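You operate a simulated robot arm through the tools that you are given. There is no shell and no other tool.

You run a simulated robot arm. Do the job below in one go: nothing can be reset, and whatever is moved stays where it is left.

## Task
Open the clamp, crank the side guide out wide and send the carton to the track's end.
Fine: drop the stop, raise it again once the carton has passed.
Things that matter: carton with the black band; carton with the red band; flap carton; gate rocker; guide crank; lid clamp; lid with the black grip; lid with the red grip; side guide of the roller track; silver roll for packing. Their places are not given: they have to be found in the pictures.

It is judged by the outcome, as a careful person would: the job done as asked, and still so three seconds after it is handed in. It fails if anything else is knocked over, pushed out of place, dropped, spilled or broken.

## Robot
A 7-joint arm with a three-finger gripper, fixed in place. Base frame: the origin is on the floor under the middle of its stand, x ahead of it, y to its left, z up. Units: cm, degrees, N and s.
With the tool pointing down near the work surface it reaches from about 10 to 90 cm from the base axis. Its first joint turns from -166.0 to 166.0 degrees. Payload 2.69 kg.
The tool frame sits at the grasp point between the pads (the TCP): z along the fingers, y along the line on which they close. The tips reach 3 cm beyond it. The gripper opens to 12.8 cm; its body begins 11.7 cm behind the TCP.
Orientation is that of the tool frame in the base frame, as [roll, pitch, yaw] about the fixed x, y, z axes, in that order (R = Rz(yaw) Ry(pitch) Rx(roll)). With the fingers straight down and closing along the base's y, the tool's x points along the base's -x, its y along +y and its z along -z.

## Interface
- The arm moves only by the tool step_arm. Its argument "steps" is a list of rows, each an object of numbers (a shift or turn left out is 0, a gripper value left out holds the last): "fingers": the opening, from 0 (shut) to 1 (fully open); "tx", "ty", "tz": the shift along the tool's x, y, z in cm; "ax", "ay", "az": the turn, a rotation vector about the tool's x, y, z in degrees. In form: [{"fingers": .., "tx": .., "ty": .., "tz": .., "ax": .., "ay": .., "az": ..}, ...]. A call has 1 to 20 rows; each row shifts and turns the commanded pose from where the row before left it, along the tool's axes as they then stand. A row lasts 0.2 s, in which the tool goes at most 5 cm and 8.6 degrees; a call with a longer step from one row to the next is refused whole, and so is a gripper value outside its range. Where a pose cannot be reached the arm comes as near as it can. A force on the tool above 50 N (or 10 N above the force at the start of the call, whichever is more), or a blocked arm, ends the call early, and 0.2 s more pass. Each finger travels about 12.7 cm/s and halts on what it meets, pressing with about 31 N; the grip force reading is that of the motor and also rises with nothing between the fingers. The clock runs only during rows and for 0.2 s after the last one: add rows that do not move to give the fingers time. It gives the time, the measured TCP pose, the force on the tool (base axes), the opening and the grip force at its end, in the units of the frame above (readings bear some noise), with the torque about the TCP (base axes, N m) and any sound that the robot's microphone picked up.
- Cameras (640 x 400 px; columns grow to the right, rows downward): "scene" is fixed at [22.22, 64.93, 156.05]; the picture's right is [-0.87, -0.50, 0.00], its down [-0.28, 0.48, -0.83] and it looks along [0.42, -0.72, -0.56] (base axes); focal length 330 px, centre (320, 200). "wrist" rides on the gripper at [5.8, 5.4, -13.1] in the tool frame; the picture's right is [-0.68, 0.74, 0.00], its down [-0.62, -0.57, -0.55] and it looks along [-0.40, -0.37, 0.84] (tool axes); focal length 234 px, centre (320, 200).
- grab_frame(camera): a new picture of that camera. No time passes.
- lift_body(by): moves the trunk up (or, below 0, down) by that many cm; the arm rides with it, the base frame stays. It gives what a move gives, with no picture.
- measure_at(camera, pixels): for up to 12 pixels [column, row] of the newest picture of that camera ("zoom" is the newest enlarged one), the place [x, y, z] in the base frame of the surface seen there, good to about 0.2 cm. No time passes.
- zoom(camera, box): a new picture of the part [left, top, right, bottom] of that camera's present view, enlarged. No time passes.
- hand_in(): hands the job in; it is judged then, once.

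Open the gripper and draw the arm clear of the work before you hand the job in, unless the task says otherwise.

The tools are called after "Request:" as a command line: name --argument value ..., lists and objects as JSON in quotes. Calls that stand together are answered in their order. step_arm: Moves the arm, as the interface text tells. Its arguments: {"type":"object","properties":{"steps":{"type":"array","items":{"type":"object","properties":{"fingers":{"type":"number"},"tx":{"type":"number"},"ty":{"type":"number"},"tz":{"type":"number"},"ax":{"type":"number"},"ay":{"type":"number"},"az":{"type":"number"}}}}},"required":["steps"]} The other tools are called the same way: lift_body (by) moves the trunk up or down; grab_frame (camera) takes a picture; measure_at (camera, pixels) gives the place of the surface under pixels of a picture; zoom (camera, box) takes an enlarged picture of a part of a camera's view; hand_in () hands the job in.

At the start:

```text
time: 0.0
eef_pos: [59.44, 11.68, 128.28]
orientation: [180.0, 0.1, 179.9]
contact_force: [0.1, 0.1, 0.4]
moment: [0.0, -0.03, 0.01]
grip_width: 12.79
grip_force: 0.0
trunk travel left (down, up): [-15.0, 20.0]
```

scene: 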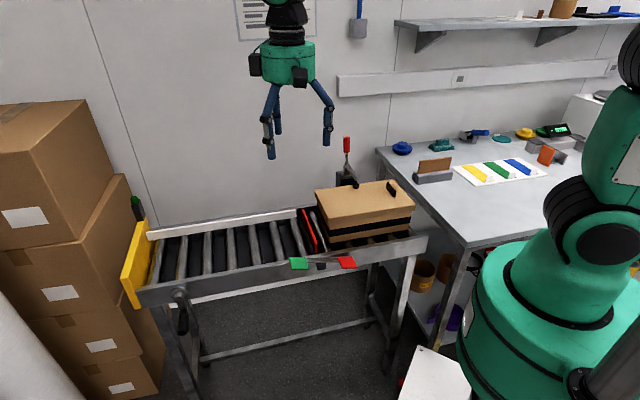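
wrist: 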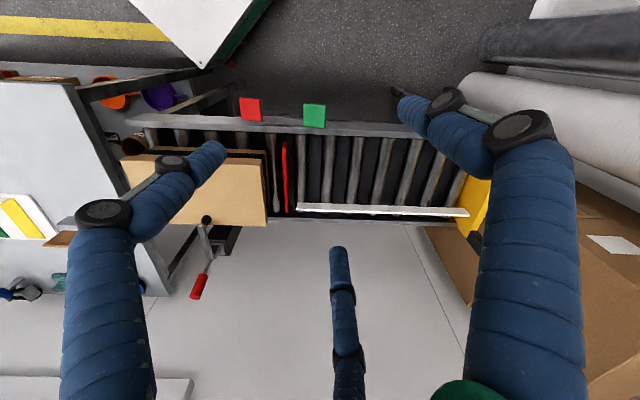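

I start by looking closely at the track: carton near (365,215), clamp near (347,165), rocker near (320,263), crank near (182,310).

Request:
zoom --camera "scene" --box '[270, 120, 450, 300]'

Request:
zoom --camera "scene" --box '[110, 180, 310, 350]'

Request:
zoom --camera "wrist" --box '[80, 80, 340, 310]'

```text
2.22 times, centred on (360, 210) of scene
```

zoom: 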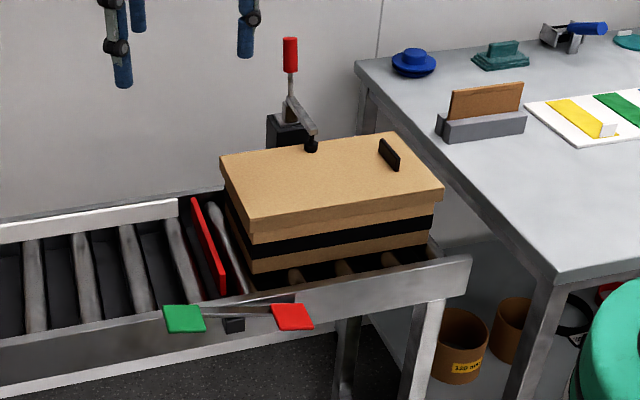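

```text
2.35 times, centred on (210, 265) of scene
```

zoom: 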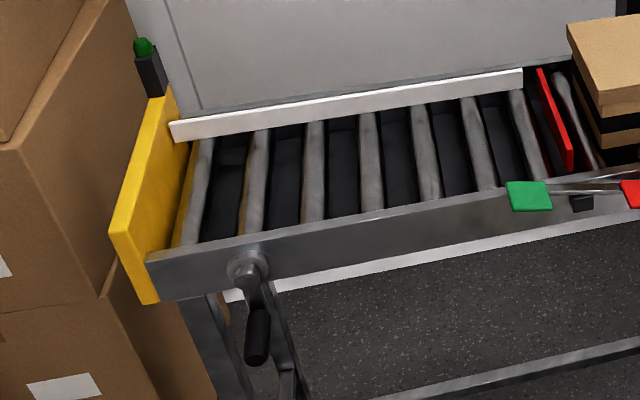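

```text
1.74 times, centred on (210, 195) of wrist
```

zoom: 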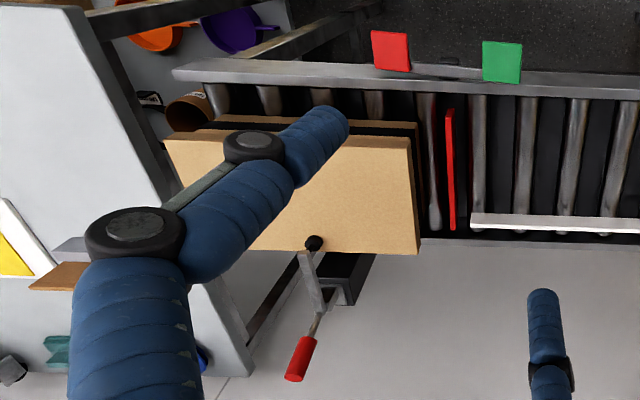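

The carton with the black band sits under the clamp arm; a red stop plate is beside it and the rocker has green and red pads. I measure the key points.

Request:
zoom --camera "scene" --box '[270, 120, 450, 300]'

Request:
measure_at --camera "zoom" --pixels '[[290, 42], [290, 68], [290, 100], [310, 146], [285, 130], [185, 318], [292, 317], [232, 326], [250, 305], [210, 250], [195, 205], [222, 285]]'

Request:
measure_at --camera "zoom" --pixels '[[224, 160], [395, 138], [438, 190], [255, 228], [388, 145], [397, 165], [260, 262], [425, 215], [428, 250], [350, 295], [465, 262], [100, 330]]'

```text
2.22 times, centred on (360, 210) of scene
```

zoom: 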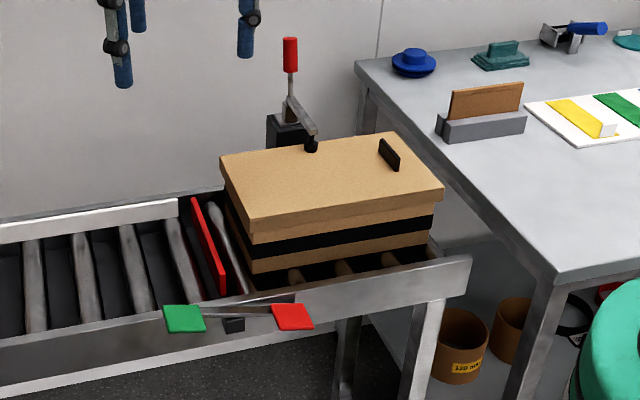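

```text
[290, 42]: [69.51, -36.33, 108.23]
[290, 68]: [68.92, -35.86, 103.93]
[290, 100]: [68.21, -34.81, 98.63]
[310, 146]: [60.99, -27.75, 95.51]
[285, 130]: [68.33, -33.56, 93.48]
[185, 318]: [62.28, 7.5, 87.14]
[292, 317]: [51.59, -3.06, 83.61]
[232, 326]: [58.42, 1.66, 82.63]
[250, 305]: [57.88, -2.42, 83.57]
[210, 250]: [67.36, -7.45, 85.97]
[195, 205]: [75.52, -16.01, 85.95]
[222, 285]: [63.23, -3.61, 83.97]
```

```text
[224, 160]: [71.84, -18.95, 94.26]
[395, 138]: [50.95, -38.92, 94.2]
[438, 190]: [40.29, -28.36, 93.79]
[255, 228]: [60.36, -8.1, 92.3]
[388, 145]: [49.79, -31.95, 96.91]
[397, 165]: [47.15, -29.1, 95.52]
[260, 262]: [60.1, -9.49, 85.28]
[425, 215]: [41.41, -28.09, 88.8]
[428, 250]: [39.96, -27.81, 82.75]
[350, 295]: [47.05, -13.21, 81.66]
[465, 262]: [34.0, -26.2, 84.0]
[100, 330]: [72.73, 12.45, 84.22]
```

The track runs diagonally along about (0.71, 0.71). Next I measure the guide, end wall, crank and rollers in the left part.

Request:
zoom --camera "scene" --box '[110, 180, 310, 350]'

Request:
measure_at --camera "zoom" --pixels '[[180, 128], [515, 75], [520, 88], [180, 137], [160, 110], [115, 230], [155, 70], [143, 45], [250, 268], [258, 335], [258, 362], [195, 190]]'

Request:
measure_at --camera "zoom" --pixels '[[240, 262], [255, 285], [260, 315], [150, 265], [310, 190], [425, 150], [260, 150], [500, 150], [530, 192], [560, 190], [170, 240], [300, 245]]'

```text
2.35 times, centred on (210, 265) of scene
```

zoom: 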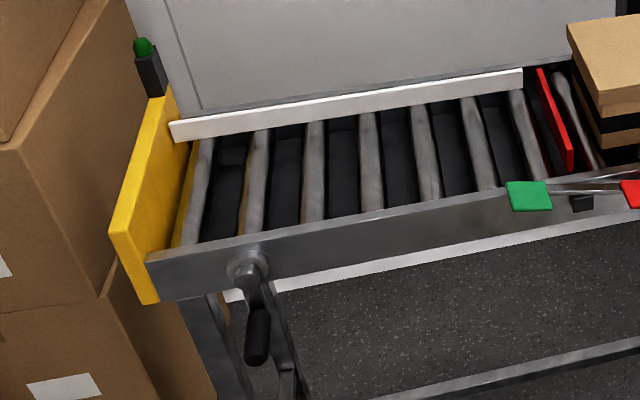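

```text
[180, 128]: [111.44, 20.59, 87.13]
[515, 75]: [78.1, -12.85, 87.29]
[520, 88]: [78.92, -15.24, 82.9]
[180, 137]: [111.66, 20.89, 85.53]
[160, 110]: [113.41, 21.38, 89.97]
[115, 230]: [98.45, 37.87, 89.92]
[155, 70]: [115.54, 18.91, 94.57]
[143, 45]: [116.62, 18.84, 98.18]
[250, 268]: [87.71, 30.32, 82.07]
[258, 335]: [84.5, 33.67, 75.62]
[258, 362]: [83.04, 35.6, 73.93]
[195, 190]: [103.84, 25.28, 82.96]
```

```text
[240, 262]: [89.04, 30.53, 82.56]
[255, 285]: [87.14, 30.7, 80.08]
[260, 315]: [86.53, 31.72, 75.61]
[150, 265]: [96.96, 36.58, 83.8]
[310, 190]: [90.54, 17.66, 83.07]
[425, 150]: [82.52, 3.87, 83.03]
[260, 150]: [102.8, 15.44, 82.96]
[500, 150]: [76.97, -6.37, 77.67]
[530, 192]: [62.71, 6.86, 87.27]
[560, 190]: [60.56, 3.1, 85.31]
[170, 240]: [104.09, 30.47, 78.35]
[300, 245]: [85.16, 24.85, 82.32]
```

The guide bar's inner face is at about the lid's far edge line, the rocker's green pad is up (z 87) and red pad down (z 83.6), and the crank hangs down with its handle toward the robot. I look at the clamp and surroundings more closely.

Request:
zoom --camera "scene" --box '[315, 125, 405, 215]'

Request:
measure_at --camera "zoom" --pixels '[[222, 45], [222, 125], [222, 160], [215, 190], [225, 205], [260, 245], [293, 285], [150, 235], [195, 260], [60, 60], [450, 200], [530, 320]]'

Request:
zoom --camera "scene" --box '[150, 260, 230, 350]'

Request:
measure_at --camera "scene" --pixels '[[270, 170], [325, 120], [370, 150], [385, 155], [200, 150], [120, 190], [440, 225], [465, 240], [401, 148], [433, 165], [160, 230], [640, 180]]'

```text
4.44 times, centred on (360, 170) of scene
```

zoom: 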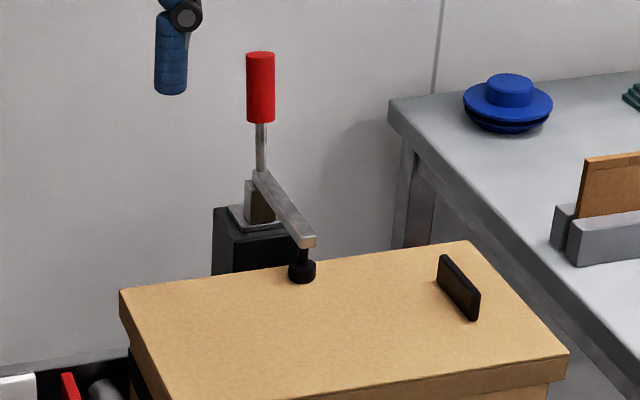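

```text
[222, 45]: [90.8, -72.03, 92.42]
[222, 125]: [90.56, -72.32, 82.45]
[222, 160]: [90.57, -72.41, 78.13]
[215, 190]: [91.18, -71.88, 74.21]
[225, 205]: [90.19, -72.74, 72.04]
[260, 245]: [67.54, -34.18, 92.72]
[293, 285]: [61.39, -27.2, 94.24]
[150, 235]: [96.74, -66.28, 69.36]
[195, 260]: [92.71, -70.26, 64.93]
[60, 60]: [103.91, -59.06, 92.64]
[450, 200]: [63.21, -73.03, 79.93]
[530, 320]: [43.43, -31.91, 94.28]
```

```text
4.44 times, centred on (190, 305) of scene
```

zoom: 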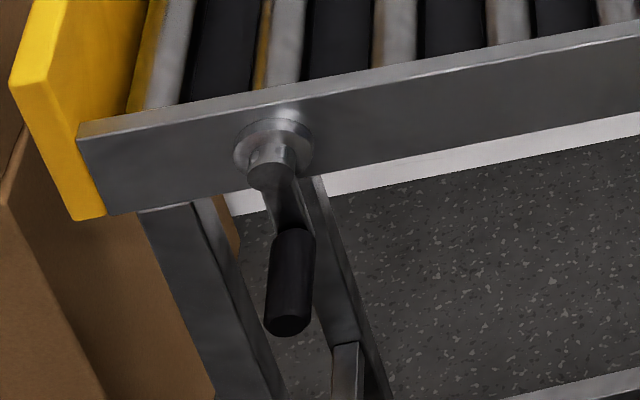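

```text
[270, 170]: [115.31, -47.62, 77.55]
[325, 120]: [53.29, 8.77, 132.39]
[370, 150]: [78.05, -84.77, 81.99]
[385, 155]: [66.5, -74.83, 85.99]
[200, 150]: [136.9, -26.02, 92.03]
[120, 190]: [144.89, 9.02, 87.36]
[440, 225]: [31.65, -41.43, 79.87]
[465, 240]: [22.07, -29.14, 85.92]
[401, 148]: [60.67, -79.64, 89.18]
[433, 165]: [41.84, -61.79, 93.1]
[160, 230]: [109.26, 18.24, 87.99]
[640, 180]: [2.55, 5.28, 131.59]
```

The wall is far behind the clamp (about 40 cm) and the table edge ends well short of it. I rotate the tool by -45° about its axis so its y lines up across the track, and close the fingers to see how they meet.

Request:
step_arm --steps '[{"az": -7.5, "fingers": 0.0}, {"az": -7.5}, {"az": -7.5}, {"az": -7.5}, {"az": -7.5}, {"az": -7.5}, {}, {}]'

Request:
grab_frame --camera "wrist"

Request:
zoom --camera "scene" --box '[200, 0, 400, 180]'

```text
time: 1.8
eef_pos: [59.5, 11.75, 128.28]
orientation: [180.0, 0.1, -135.0]
contact_force: [-0.1, -0.2, -0.1]
moment: [-0.02, 0.0, 0.01]
grip_width: 0.21
grip_force: 30.9
trunk travel left (down, up): [-15.0, 20.0]
```

```text
taken
```

wrist: 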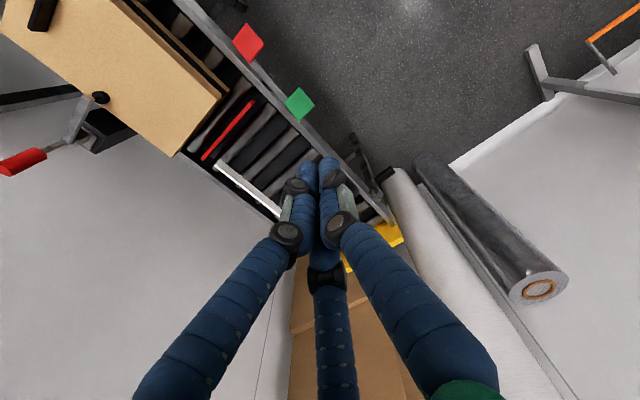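

```text
2.22 times, centred on (300, 90) of scene
```

zoom: 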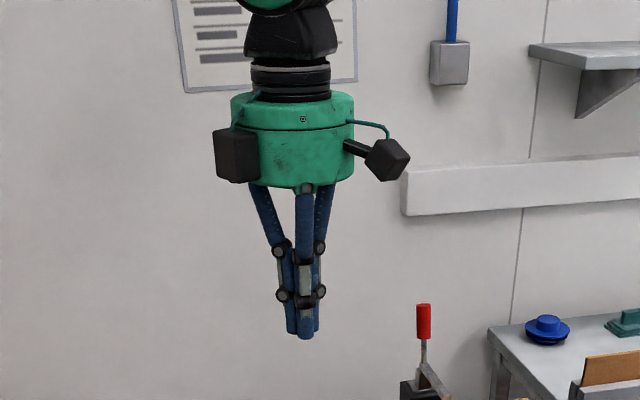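

The fingers close centrically into a tight cluster, with two fingers on the +w (wall) side forming a groove. I look at the clamp in the wrist view for its geometry.

Request:
zoom --camera "wrist" --box '[0, 60, 160, 200]'

Request:
measure_at --camera "wrist" --pixels '[[5, 168], [40, 154], [60, 145], [80, 105], [100, 97], [88, 135], [110, 130], [300, 165], [330, 165], [225, 165], [280, 205], [395, 235]]'

```text
2.86 times, centred on (80, 130) of wrist
```

zoom: 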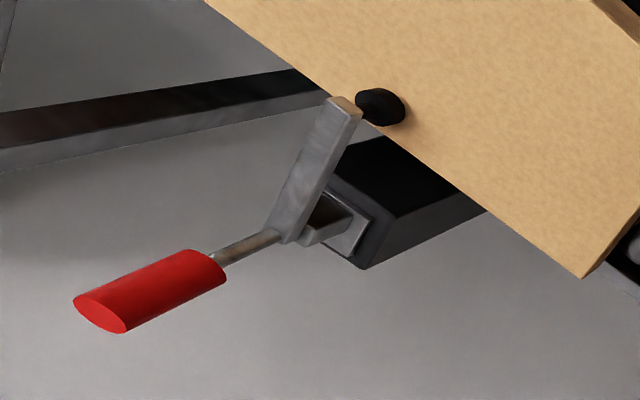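

```text
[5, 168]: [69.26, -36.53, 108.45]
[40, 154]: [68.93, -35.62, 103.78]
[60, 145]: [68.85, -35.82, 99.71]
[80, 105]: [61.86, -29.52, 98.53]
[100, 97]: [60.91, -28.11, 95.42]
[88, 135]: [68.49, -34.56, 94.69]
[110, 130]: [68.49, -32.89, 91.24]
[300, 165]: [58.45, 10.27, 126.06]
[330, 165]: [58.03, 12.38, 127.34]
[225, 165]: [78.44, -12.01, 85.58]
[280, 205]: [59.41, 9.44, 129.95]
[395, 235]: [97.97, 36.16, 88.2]
```

The clamp arm is horizontal at z≈98.5 with its hinge near (68.9,-35.5) and the red handle upright to z≈108.5. I move above the carton on the near side of the handle and descend to z≈107, ready to push the handle towards the wall.

Request:
step_arm --steps '[{"tx": 2.7, "ty": -3.32}, {"tx": 2.7, "ty": -3.32}, {"tx": 2.7, "ty": -3.32}, {"tx": 2.7, "ty": -3.32}, {"tx": 2.7, "ty": -3.32}, {"tx": 2.7, "ty": -3.32}, {"tx": 2.7, "ty": -3.32}, {"tx": 2.7, "ty": -3.32}, {"tx": 2.7, "ty": -3.32}, {"tx": 2.7, "ty": -3.32}, {"tz": 4}, {"tz": 4}, {"tz": 4}, {}]'

Request:
grab_frame --camera "wrist"

Request:
grab_frame --camera "scene"

```text
time: 4.8
eef_pos: [63.76, -31.07, 116.13]
orientation: [-179.9, 0.0, -135.0]
contact_force: [-0.1, 0.0, -0.9]
moment: [0.03, 0.03, 0.0]
grip_width: 0.2
grip_force: 30.5
trunk travel left (down, up): [-15.0, 20.0]
```

```text
taken
```

wrist: 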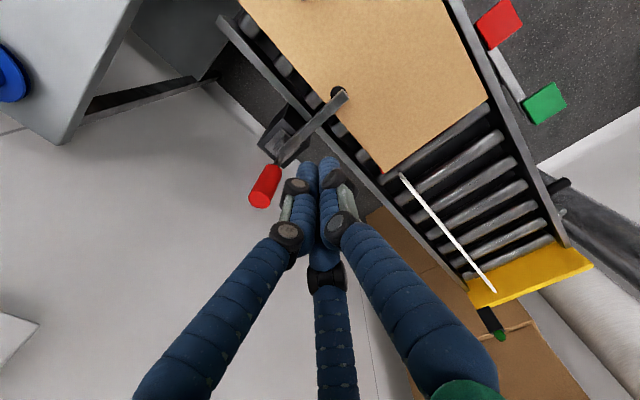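

```text
taken
```

scene: 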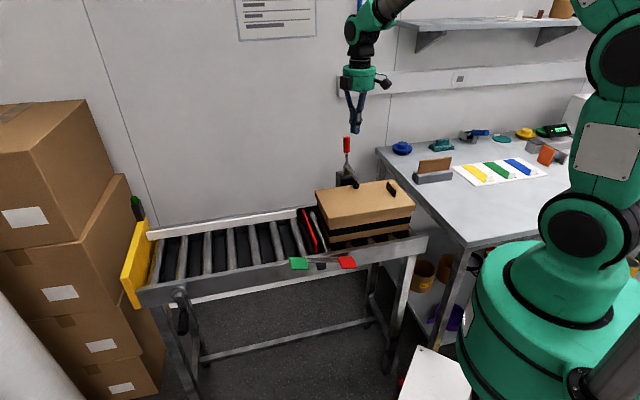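

The tool is just in front of the handle (tip at s=23.1, w=67). I lower to z≈108 and push the handle toward the wall, following its arc partway while watching the force.

Request:
step_arm --steps '[{"tz": 4, "tx": -0.2}, {"tz": 4}, {"ty": -1.8}, {"ty": -1.8}, {"ty": -0.95}, {"ty": -0.95}, {"ty": -0.9, "tz": 0.2}, {"ty": -0.9, "tz": 0.2}, {"ty": -1, "tz": 0.4}, {"ty": -1, "tz": 0.5}, {}]'

Request:
grab_frame --camera "wrist"

Request:
zoom --camera "scene" --box '[290, 60, 430, 210]'

```text
time: 7.2
eef_pos: [70.64, -37.21, 107.05]
orientation: [180.0, 0.0, -135.0]
contact_force: [-0.7, -0.7, 0.5]
moment: [0.05, 0.0, -0.01]
grip_width: 0.22
grip_force: 31.0
trunk travel left (down, up): [-15.0, 20.0]
```

```text
taken
```

wrist: 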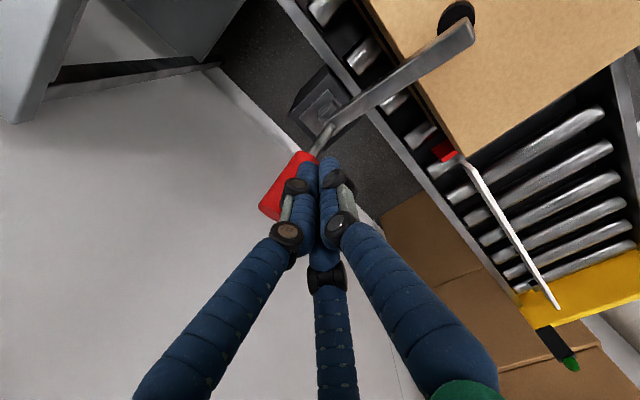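

```text
2.67 times, centred on (360, 135) of scene
```

zoom: 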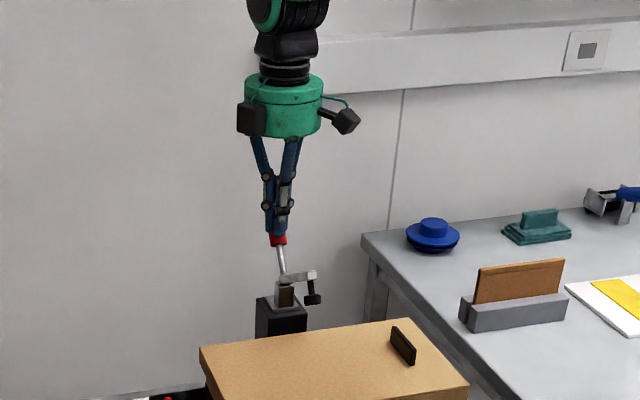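

The clamp arm has lifted off the lid and the handle leans back. I continue the push along the arc toward fully open.

Request:
step_arm --steps '[{"ty": -1, "tz": 0.65}, {"ty": -1, "tz": 0.65}, {"ty": -0.8, "tz": 0.75}, {"ty": -0.8, "tz": 0.75}, {"ty": -0.6, "tz": 0.9}, {"ty": -0.4, "tz": 0.9}, {}, {}]'

Request:
grab_frame --camera "wrist"

Request:
zoom --camera "scene" --box '[290, 60, 430, 210]'

```text
time: 9.0
eef_pos: [73.92, -40.45, 102.41]
orientation: [-179.9, 0.1, -135.0]
contact_force: [0.4, -0.6, -0.3]
moment: [0.03, -0.04, 0.03]
grip_width: 0.21
grip_force: 30.5
trunk travel left (down, up): [-15.0, 20.0]
```

```text
taken
```

wrist: 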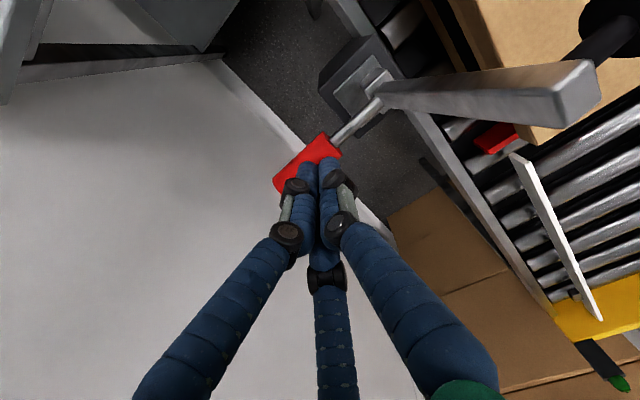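

```text
2.67 times, centred on (360, 135) of scene
```

zoom: 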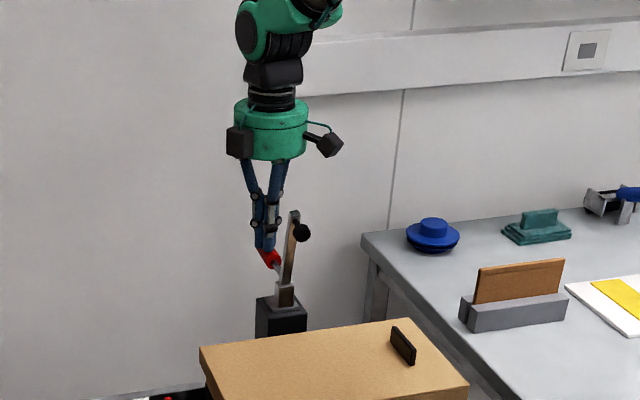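

The clamp arm is close to upright. I press the handle slightly further down to find its stop.

Request:
step_arm --steps '[{"ty": -0.2, "tz": 0.8}, {"ty": -0.1, "tz": 0.8}, {"tz": 0.8}, {"tz": 0.8}, {}]'

Request:
grab_frame --camera "wrist"

Request:
zoom --camera "scene" --box '[290, 60, 430, 210]'

```text
time: 9.6
eef_pos: [74.37, -40.83, 101.88]
orientation: [-179.4, 0.2, -135.0]
contact_force: [3.6, -2.1, 14.2]
moment: [-0.04, 0.05, 0.06]
grip_width: 0.22
grip_force: 31.0
trunk travel left (down, up): [-15.0, 20.0]
stopped in row 3: the force on the tool passed its limit at 58 N (the readings are from after the stop); the commanded pose is now the measured one
```

```text
taken
```

wrist: 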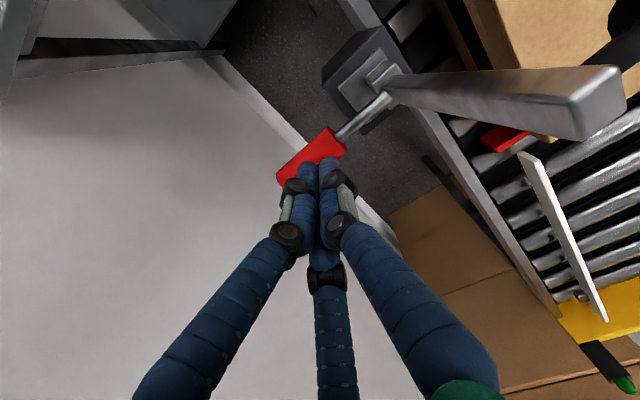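

```text
2.67 times, centred on (360, 135) of scene
```

zoom: 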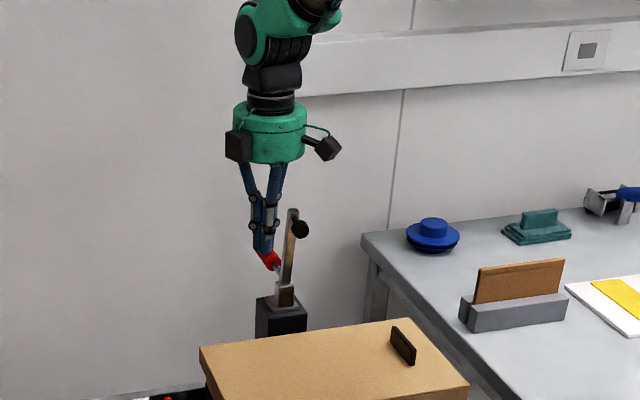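

The handle hit its end stop (58 N), the arm is up. I back straight up and check that the clamp stays open.

Request:
step_arm --steps '[{"tz": -2}, {"tz": -4}, {"tz": -4}, {"tz": -4}, {"tz": -4}, {"tz": -4}, {}]'

Request:
grab_frame --camera "wrist"

Request:
zoom --camera "scene" --box '[290, 60, 430, 210]'

```text
time: 11.2
eef_pos: [74.05, -40.73, 123.64]
orientation: [-179.7, 0.0, -135.0]
contact_force: [-0.2, 0.2, 1.1]
moment: [-0.05, -0.04, 0.01]
grip_width: 0.21
grip_force: 31.9
trunk travel left (down, up): [-15.0, 20.0]
```

```text
taken
```

wrist: 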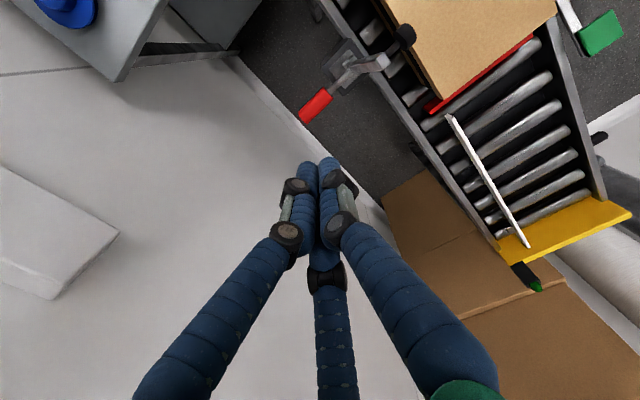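

```text
2.67 times, centred on (360, 135) of scene
```

zoom: 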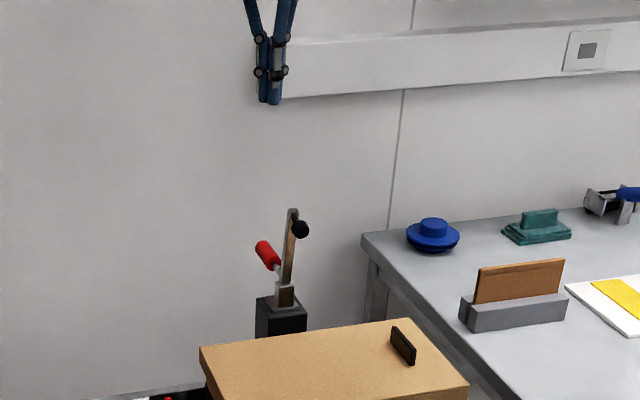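

The clamp stays open on its own. Next is the crank, so I check clearances around it: the box stack, the rolls and the crank itself.

Request:
grab_frame --camera "scene"

Request:
measure_at --camera "scene" --pixels '[[150, 330], [160, 375], [120, 320], [125, 185], [60, 230], [40, 260], [20, 340], [60, 380], [130, 270], [90, 110], [30, 140], [100, 390]]'

Request:
zoom --camera "scene" --box '[150, 270, 220, 340]'

Request:
measure_at --camera "zoom" --pixels '[[255, 135], [285, 95], [280, 165], [300, 215], [300, 280], [320, 300], [345, 290], [325, 350], [315, 390], [340, 380], [300, 395], [235, 140]]'

```text
taken
```

scene: 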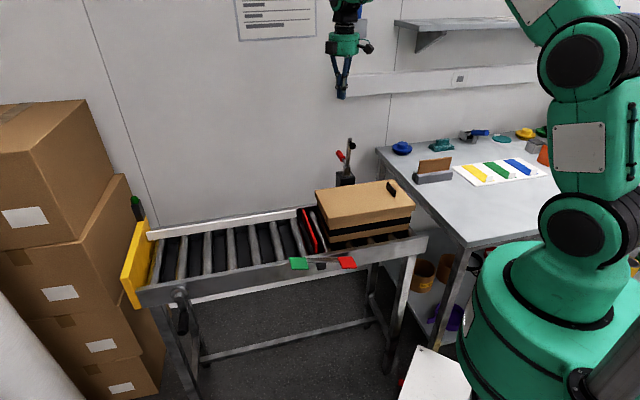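

```text
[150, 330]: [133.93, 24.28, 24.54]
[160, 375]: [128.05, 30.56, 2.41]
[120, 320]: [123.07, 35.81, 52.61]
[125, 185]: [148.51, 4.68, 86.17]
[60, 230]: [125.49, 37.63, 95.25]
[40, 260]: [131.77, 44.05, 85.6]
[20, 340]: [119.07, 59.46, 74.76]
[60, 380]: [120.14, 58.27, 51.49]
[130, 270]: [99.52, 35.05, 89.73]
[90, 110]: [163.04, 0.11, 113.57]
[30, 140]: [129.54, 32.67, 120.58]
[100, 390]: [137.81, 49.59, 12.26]
```

```text
5.71 times, centred on (185, 305) of scene
```

zoom: 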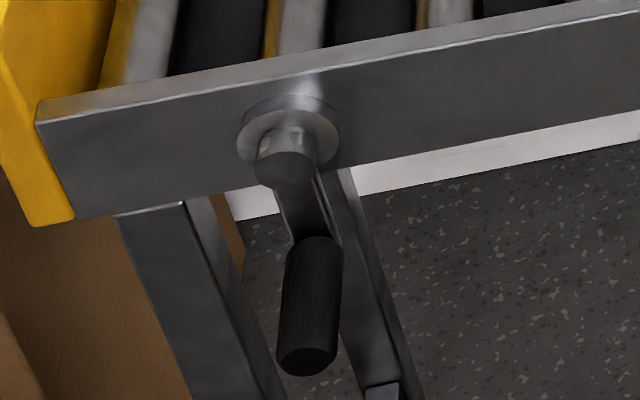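

```text
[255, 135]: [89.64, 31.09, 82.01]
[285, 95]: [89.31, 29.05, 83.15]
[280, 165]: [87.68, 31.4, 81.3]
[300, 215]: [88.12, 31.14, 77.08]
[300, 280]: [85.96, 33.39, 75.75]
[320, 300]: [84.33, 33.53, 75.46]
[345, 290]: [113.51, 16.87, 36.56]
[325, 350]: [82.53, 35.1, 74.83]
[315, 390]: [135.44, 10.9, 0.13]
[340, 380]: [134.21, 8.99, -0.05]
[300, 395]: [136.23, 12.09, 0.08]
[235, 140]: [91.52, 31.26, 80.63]
```

The crank hub axis is near s≈84, z≈81.5 with its black handle pointing toward the robot at z≈75; the box stack starts 15+ cm beyond. I move over to the robot side of the crank at a safe height.

Request:
step_arm --steps '[{"tx": -2.84, "ty": 3.67}, {"tx": -2.84, "ty": 3.67}, {"tx": -2.84, "ty": 3.67}, {"tx": -2.84, "ty": 3.67}, {"tx": -2.84, "ty": 3.67}, {"tx": -2.84, "ty": 3.67}, {"tx": -2.84, "ty": 3.67}, {"tx": -2.84, "ty": 3.67}, {"tx": -2.84, "ty": 3.67}, {"tx": -2.84, "ty": 3.67}, {"tx": -2.84, "ty": 3.67}, {"tx": -2.84, "ty": 3.67}, {"tx": -2.84, "ty": 3.67}, {"tx": -2.84, "ty": 3.67}, {"tx": -2.84, "ty": 3.67}, {"tx": -2.84, "ty": 3.67}, {"tx": -2.84, "ty": 3.67}, {"tx": -2.84, "ty": 3.67}, {}]'

Request:
grab_frame --camera "scene"

Request:
grab_frame --camera "wrist"

```text
time: 15.2
eef_pos: [63.6, 42.47, 123.03]
orientation: [-179.6, 0.0, -135.0]
contact_force: [-1.1, 0.2, -0.6]
moment: [-0.1, 0.01, 0.0]
grip_width: 0.19
grip_force: 31.4
trunk travel left (down, up): [-15.0, 20.0]
```

```text
taken
```

scene: 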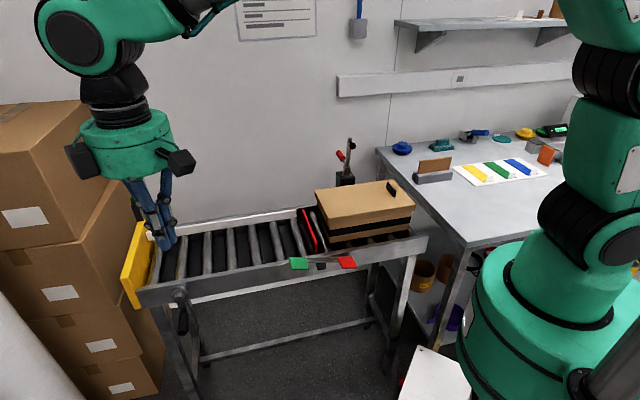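

```text
taken
```

wrist: 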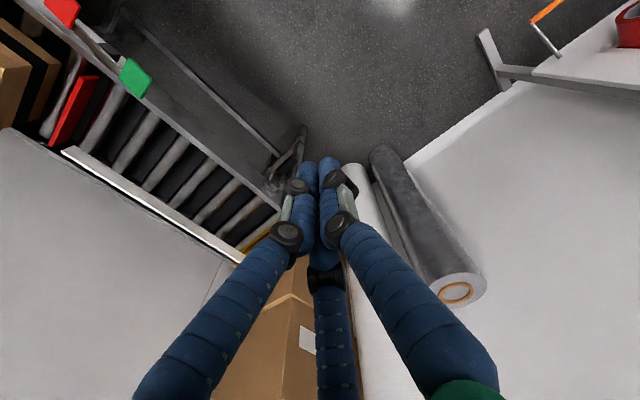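

The space around here is clear. I lower the trunk 12 cm so the crank is easier to reach with a level tool.

Request:
lift_body --by -12

```text
time: 16.7
eef_pos: [63.63, 42.32, 111.26]
orientation: [-179.7, 0.1, -135.1]
contact_force: [-0.6, -0.4, 0.6]
moment: [-0.03, 0.01, 0.03]
grip_width: 0.23
grip_force: 31.6
trunk travel left (down, up): [-3.0, 32.0]
```

Now I tilt the tool about its x axis so that it points horizontally across the track, and open the fingers partway.

Request:
step_arm --steps '[{"ax": 8.2, "fingers": 0.45}, {"ax": 8.2}, {"ax": 8.2}, {"ax": 8.2}, {"ax": 8.2}, {"ax": 8.2}, {"ax": 8.2}, {"ax": 8.2}, {"ax": 8.2}, {"ax": 8.2}, {"ax": 8.0}, {}, {}]'

Request:
grab_frame --camera "scene"

Request:
grab_frame --camera "wrist"

```text
time: 19.5
eef_pos: [63.59, 42.26, 111.14]
orientation: [-89.7, 0.1, -134.9]
contact_force: [-0.2, -0.4, 0.2]
moment: [-0.04, 0.01, -0.04]
grip_width: 5.75
grip_force: 0.1
trunk travel left (down, up): [-3.0, 32.0]
```

```text
taken
```

scene: 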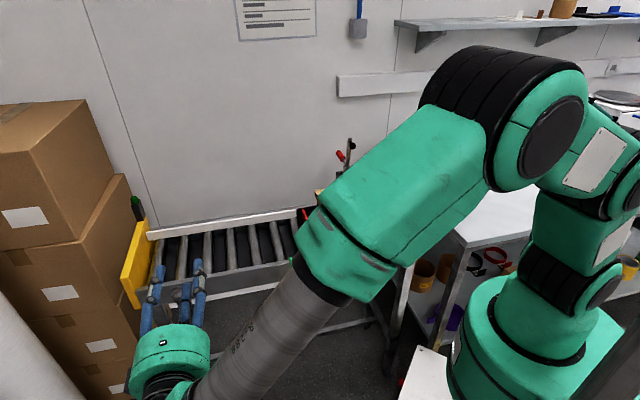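

```text
taken
```

wrist: 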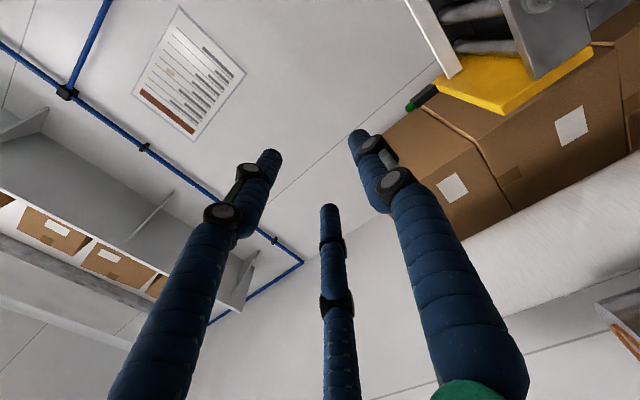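

The tool is level and pointing across the track. I move it down in front of the crank, stopping short of the handle.

Request:
step_arm --steps '[{"tx": -0.9, "ty": 4.0, "tz": 0.5}, {"tx": -0.9, "ty": 4.0, "tz": 0.5}, {"tx": -0.9, "ty": 4.0, "tz": 0.5}, {"tx": -0.9, "ty": 4.0, "tz": 0.5}, {"tx": -0.9, "ty": 4.0, "tz": 0.5}, {"tx": -0.9, "ty": 4.0, "tz": 0.5}, {"tx": -0.9, "ty": 4.0, "tz": 0.5}, {"tx": -0.9, "ty": 4.0, "tz": 0.5}, {"tx": -0.9, "ty": 4.0, "tz": 0.5}, {}, {}]'

Request:
grab_frame --camera "scene"

Request:
grab_frame --camera "wrist"

```text
time: 21.9
eef_pos: [72.69, 44.49, 74.85]
orientation: [-89.7, 0.1, -134.9]
contact_force: [0.1, 0.2, 0.6]
moment: [-0.06, -0.04, -0.01]
grip_width: 5.77
grip_force: 0.1
trunk travel left (down, up): [-3.0, 32.0]
```

```text
taken
```

scene: 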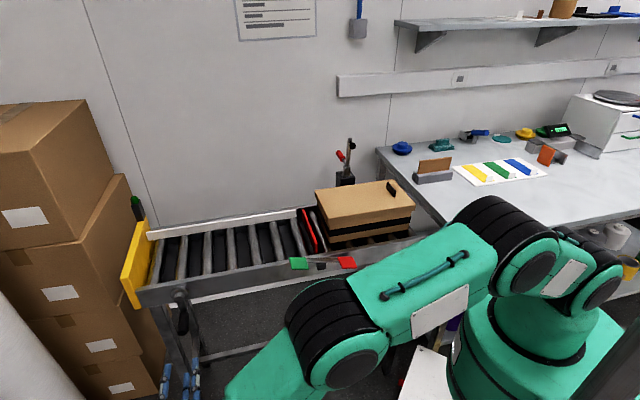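

```text
taken
```

wrist: 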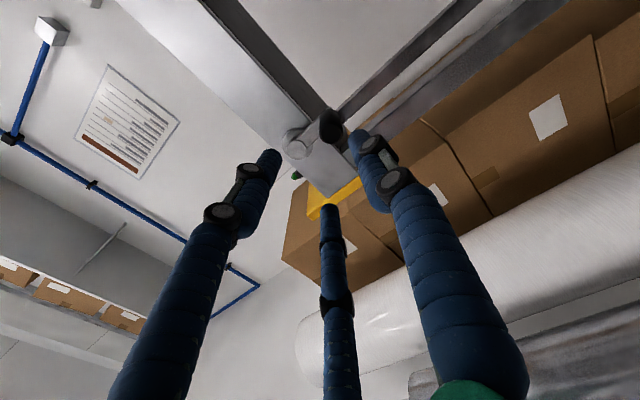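

The handle's free end shows at (330,125) in the wrist picture, just ahead of the fingers. I measure it and the arm's clearance to the track.

Request:
measure_at --camera "wrist" --pixels '[[325, 127], [334, 125], [330, 118], [330, 137], [295, 145], [340, 110], [318, 155]]'

Request:
zoom --camera "wrist" --box '[260, 80, 400, 200]'

Request:
measure_at --camera "scene" --pixels '[[310, 315], [340, 290], [330, 280], [400, 265], [270, 380], [345, 345], [420, 250], [232, 395]]'

```text
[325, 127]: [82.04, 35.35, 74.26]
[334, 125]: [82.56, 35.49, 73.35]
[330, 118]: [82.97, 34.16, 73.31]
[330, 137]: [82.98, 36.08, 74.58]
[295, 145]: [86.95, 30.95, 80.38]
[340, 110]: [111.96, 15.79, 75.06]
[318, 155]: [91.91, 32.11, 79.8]
```

```text
3.33 times, centred on (330, 140) of wrist
```

zoom: 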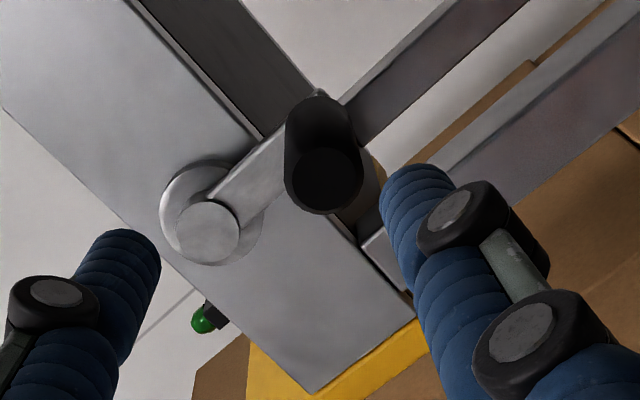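

```text
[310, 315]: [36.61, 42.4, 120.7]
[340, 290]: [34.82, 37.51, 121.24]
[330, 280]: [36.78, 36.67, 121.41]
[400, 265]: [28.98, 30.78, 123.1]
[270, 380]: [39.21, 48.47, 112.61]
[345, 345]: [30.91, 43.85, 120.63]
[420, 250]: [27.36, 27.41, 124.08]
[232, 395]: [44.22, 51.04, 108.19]
```

I refine the handle-end centre and hub centre from the enlarged wrist view.

Request:
measure_at --camera "zoom" --pixels '[[325, 180], [300, 180], [350, 180], [325, 155], [325, 205], [208, 230], [185, 230], [235, 230], [208, 205], [208, 258], [260, 170]]'

```text
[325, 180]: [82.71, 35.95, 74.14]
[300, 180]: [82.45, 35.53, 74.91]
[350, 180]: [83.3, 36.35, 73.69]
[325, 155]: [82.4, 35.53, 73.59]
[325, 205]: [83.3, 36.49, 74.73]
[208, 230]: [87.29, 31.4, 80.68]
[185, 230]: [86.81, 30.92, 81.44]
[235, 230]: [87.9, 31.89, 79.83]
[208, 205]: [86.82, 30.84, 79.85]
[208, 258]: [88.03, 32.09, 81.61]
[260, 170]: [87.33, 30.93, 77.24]
```

Handle centre is s≈84.0, z≈74.2 (free end at w≈33), hub at z≈80.7, so the radius is 6.5 cm. I slide the open fingers around the handle.

Request:
step_arm --steps '[{"tx": -1.14, "ty": 0.65}, {"tz": 3}, {"tz": 3}, {"tz": 3}, {"tz": 3}, {"tz": 2.2}, {}]'

Request:
grab_frame --camera "wrist"

Request:
zoom --camera "scene" --box '[110, 240, 260, 370]'

```text
time: 23.5
eef_pos: [83.45, 35.25, 74.64]
orientation: [-89.7, 0.1, -135.0]
contact_force: [0.6, 0.2, -0.3]
moment: [0.03, 0.03, -0.01]
grip_width: 5.76
grip_force: 0.1
trunk travel left (down, up): [-3.0, 32.0]
```

```text
taken
```

wrist: 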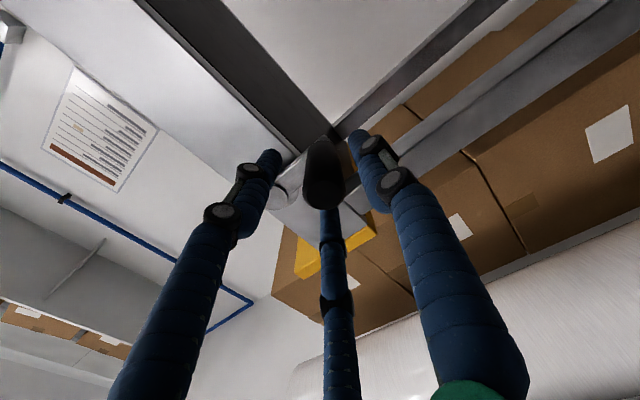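

```text
3.08 times, centred on (185, 305) of scene
```

zoom: 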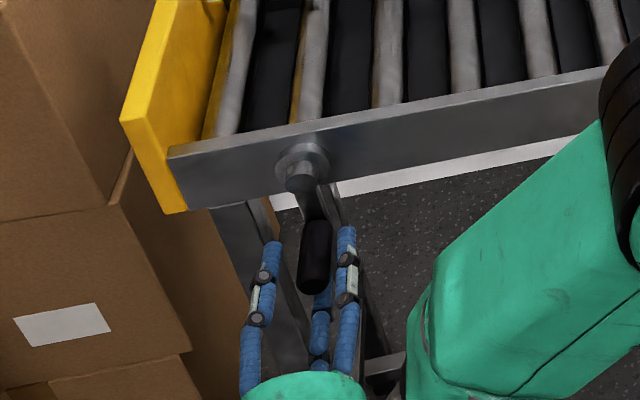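

The handle sits centred between the three fingers. I close them lightly to a cage just wider than the 2.5 cm handle.

Request:
step_arm --steps '[{"ty": 0.3, "fingers": 0.23}, {}, {}, {}]'

Request:
grab_frame --camera "wrist"

Request:
zoom --camera "scene" --box '[110, 190, 330, 370]'

```text
time: 24.5
eef_pos: [83.52, 35.42, 74.28]
orientation: [-89.8, 0.1, -135.1]
contact_force: [-0.3, -0.8, 0.1]
moment: [0.0, -0.01, -0.05]
grip_width: 2.94
grip_force: 0.1
trunk travel left (down, up): [-3.0, 32.0]
```

```text
taken
```

wrist: 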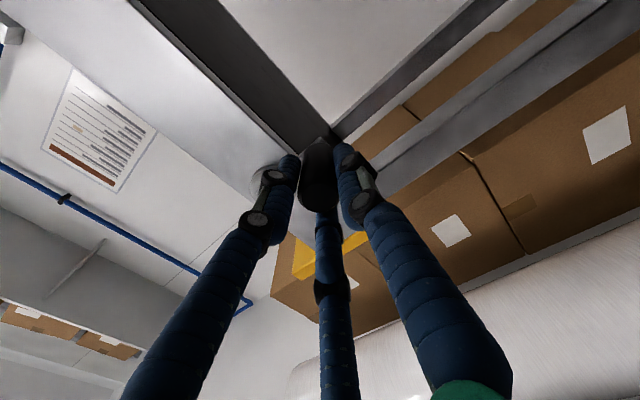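

```text
2.22 times, centred on (220, 280) of scene
```

zoom: 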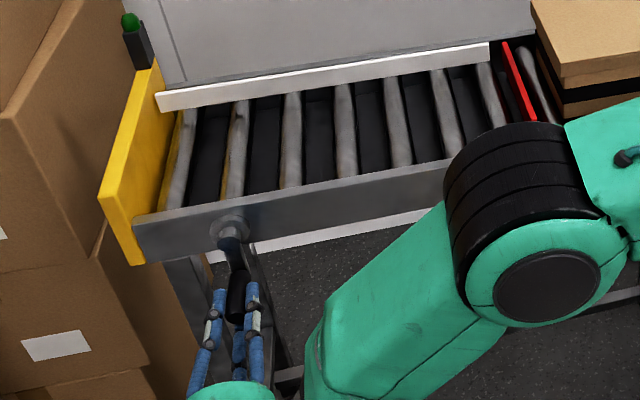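

The cage is on. I turn the crank 45° toward the rocker side first, and compare the guide position afterwards (its top edge was at w≈64.2 before).

Request:
step_arm --steps '[{"tx": 1.017, "ty": -0.08}, {"tx": 0.992, "ty": -0.238}, {"tx": 0.943, "ty": -0.391}, {"tx": 0.87, "ty": -0.533}, {"tx": 0.775, "ty": -0.662}, {}]'

Request:
grab_frame --camera "wrist"

Request:
zoom --camera "scene" --box '[110, 190, 330, 370]'

Request:
measure_at --camera "zoom" --pixels '[[165, 98], [250, 83], [300, 75], [400, 60], [485, 48], [485, 56], [240, 260], [230, 225]]'

```text
time: 25.9
eef_pos: [80.3, 32.24, 76.23]
orientation: [-89.8, 0.1, -134.9]
contact_force: [-0.6, -0.2, 0.3]
moment: [0.03, 0.0, 0.01]
grip_width: 2.97
grip_force: 0.5
trunk travel left (down, up): [-3.0, 32.0]
```

```text
taken
```

wrist: 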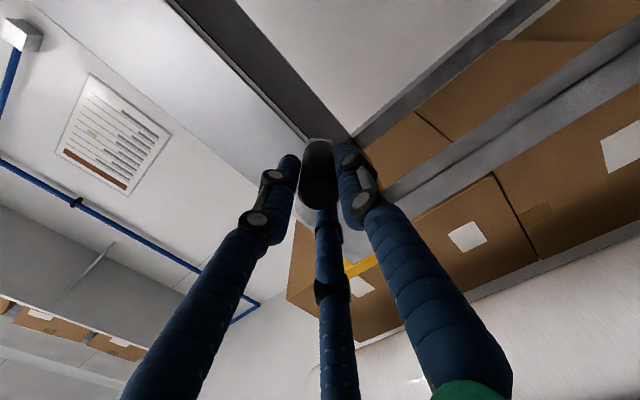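

```text
2.22 times, centred on (220, 280) of scene
```

zoom: 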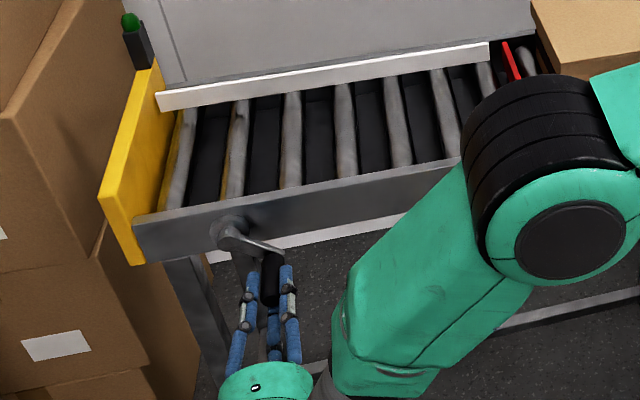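

```text
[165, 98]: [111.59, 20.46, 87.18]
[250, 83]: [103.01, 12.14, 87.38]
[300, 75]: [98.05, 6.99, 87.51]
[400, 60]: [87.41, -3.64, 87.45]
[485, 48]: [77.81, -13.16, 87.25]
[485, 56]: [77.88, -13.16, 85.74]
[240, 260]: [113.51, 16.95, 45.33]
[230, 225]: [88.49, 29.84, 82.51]
```

The crank follows freely with no force; the guide has moved too little to judge. I carry on another 90° the same way.

Request:
step_arm --steps '[{"tx": 0.662, "ty": -0.775}, {"tx": 0.533, "ty": -0.87}, {"tx": 0.391, "ty": -0.943}, {"tx": 0.238, "ty": -0.992}, {"tx": 0.08, "ty": -1.017}, {"tx": -0.08, "ty": -1.017}, {"tx": -0.238, "ty": -0.992}, {"tx": -0.391, "ty": -0.943}, {"tx": -0.533, "ty": -0.87}, {"tx": -0.662, "ty": -0.775}, {}]'

Request:
grab_frame --camera "wrist"

Request:
zoom --camera "scene" --box '[110, 190, 330, 370]'

Request:
measure_at --camera "zoom" --pixels '[[165, 98], [250, 83], [300, 75], [400, 60], [485, 48]]'

```text
time: 28.3
eef_pos: [80.2, 32.29, 85.41]
orientation: [-89.7, 0.1, -135.0]
contact_force: [-1.0, -4.0, 3.0]
moment: [-0.09, -0.04, -0.04]
grip_width: 3.09
grip_force: 8.5
trunk travel left (down, up): [-3.0, 32.0]
```

```text
taken
```

wrist: 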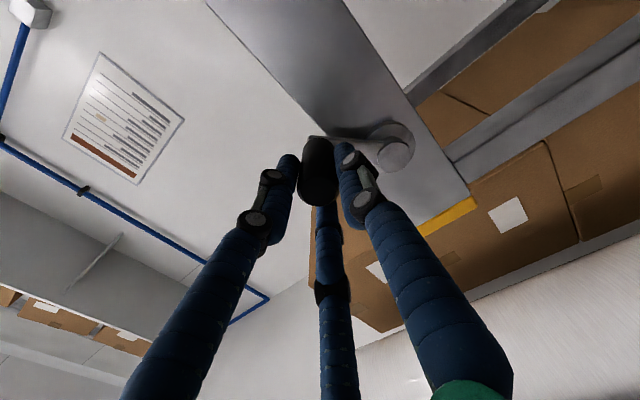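

```text
2.22 times, centred on (220, 280) of scene
```

zoom: 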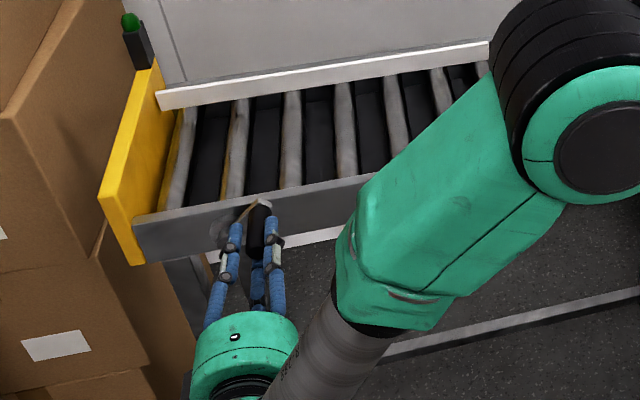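

```text
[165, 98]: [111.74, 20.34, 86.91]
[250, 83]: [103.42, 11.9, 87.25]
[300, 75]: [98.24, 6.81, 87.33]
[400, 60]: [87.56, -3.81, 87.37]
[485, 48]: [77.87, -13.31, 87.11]
```

The guide's edge moved from w≈64.3 to ≈64.65, so this direction is outward. I continue the turn over the top and check that the arm can still follow on the far side.

Request:
step_arm --steps '[{"tx": -1.645, "ty": -1.195}, {"tx": -1.934, "ty": -0.629}, {"tx": -2.033, "ty": 0}, {"tx": -1.934, "ty": 0.629}, {"tx": -1.645, "ty": 1.195}, {"tx": -1.195, "ty": 1.645}, {"tx": -0.629, "ty": 1.934}, {}]'

Request:
grab_frame --camera "wrist"

Request:
grab_frame --camera "scene"

```text
time: 30.1
eef_pos: [87.88, 39.86, 81.79]
orientation: [-89.7, 0.1, -135.0]
contact_force: [-0.1, -0.1, -0.2]
moment: [0.0, 0.0, 0.03]
grip_width: 2.97
grip_force: 0.2
trunk travel left (down, up): [-3.0, 32.0]
```

```text
taken
```

wrist: 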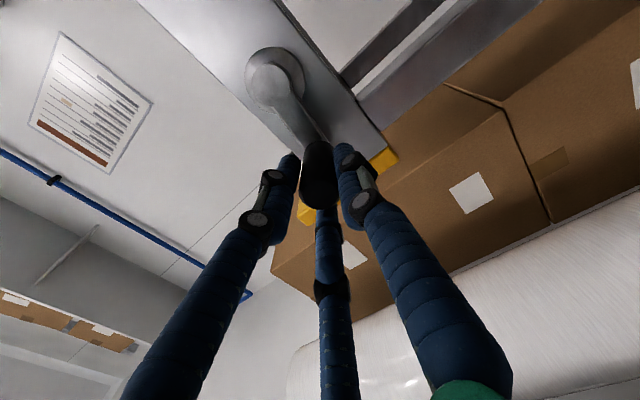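

```text
taken
```

scene: 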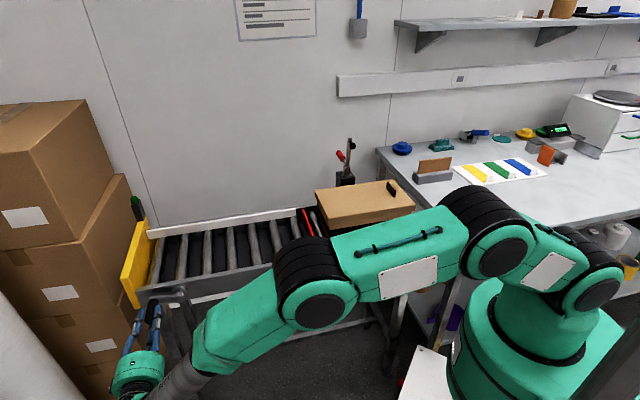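

The arm follows well (s≈90.3, z≈81.8, no force). I now do a full further revolution.

Request:
step_arm --steps '[{"tx": 0, "ty": 2.033}, {"tx": 0.629, "ty": 1.934}, {"tx": 1.195, "ty": 1.645}, {"tx": 1.645, "ty": 1.195}, {"tx": 1.934, "ty": 0.629}, {"tx": 2.033, "ty": 0}, {"tx": 1.934, "ty": -0.629}, {"tx": 1.645, "ty": -1.195}, {"tx": 1.195, "ty": -1.645}, {"tx": 0.629, "ty": -1.934}, {"tx": 0, "ty": -2.033}, {"tx": -0.629, "ty": -1.934}, {"tx": -1.195, "ty": -1.645}, {"tx": -1.645, "ty": -1.195}, {"tx": -1.934, "ty": -0.629}, {"tx": -2.033, "ty": 0}, {"tx": -1.934, "ty": 0.629}, {"tx": -1.645, "ty": 1.195}, {"tx": -1.195, "ty": 1.645}, {"tx": -0.629, "ty": 1.934}]'

Request:
grab_frame --camera "wrist"

Request:
zoom --camera "scene" --box '[110, 170, 330, 350]'

Request:
measure_at --camera "scene" --pixels '[[165, 234], [196, 228], [213, 225], [247, 219], [276, 214]]'

```text
time: 34.3
eef_pos: [88.05, 40.04, 81.88]
orientation: [-89.7, 0.0, -135.0]
contact_force: [0.8, 0.2, -0.4]
moment: [0.07, 0.05, 0.04]
grip_width: 3.07
grip_force: 0.4
trunk travel left (down, up): [-3.0, 32.0]
```

```text
taken
```

wrist: 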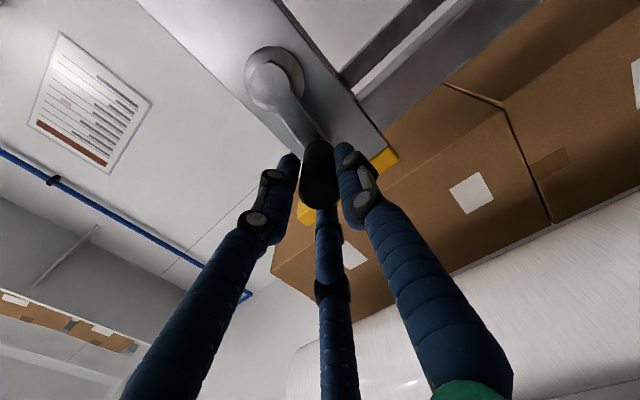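

```text
2.22 times, centred on (220, 260) of scene
```

zoom: 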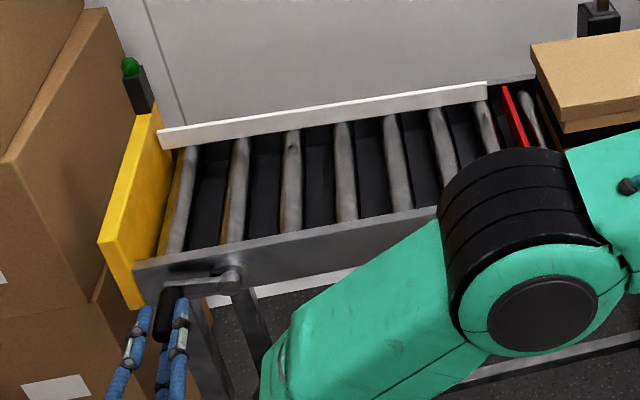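

```text
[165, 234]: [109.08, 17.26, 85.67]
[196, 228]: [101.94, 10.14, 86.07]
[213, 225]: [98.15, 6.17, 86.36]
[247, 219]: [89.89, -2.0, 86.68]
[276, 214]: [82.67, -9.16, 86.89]
```

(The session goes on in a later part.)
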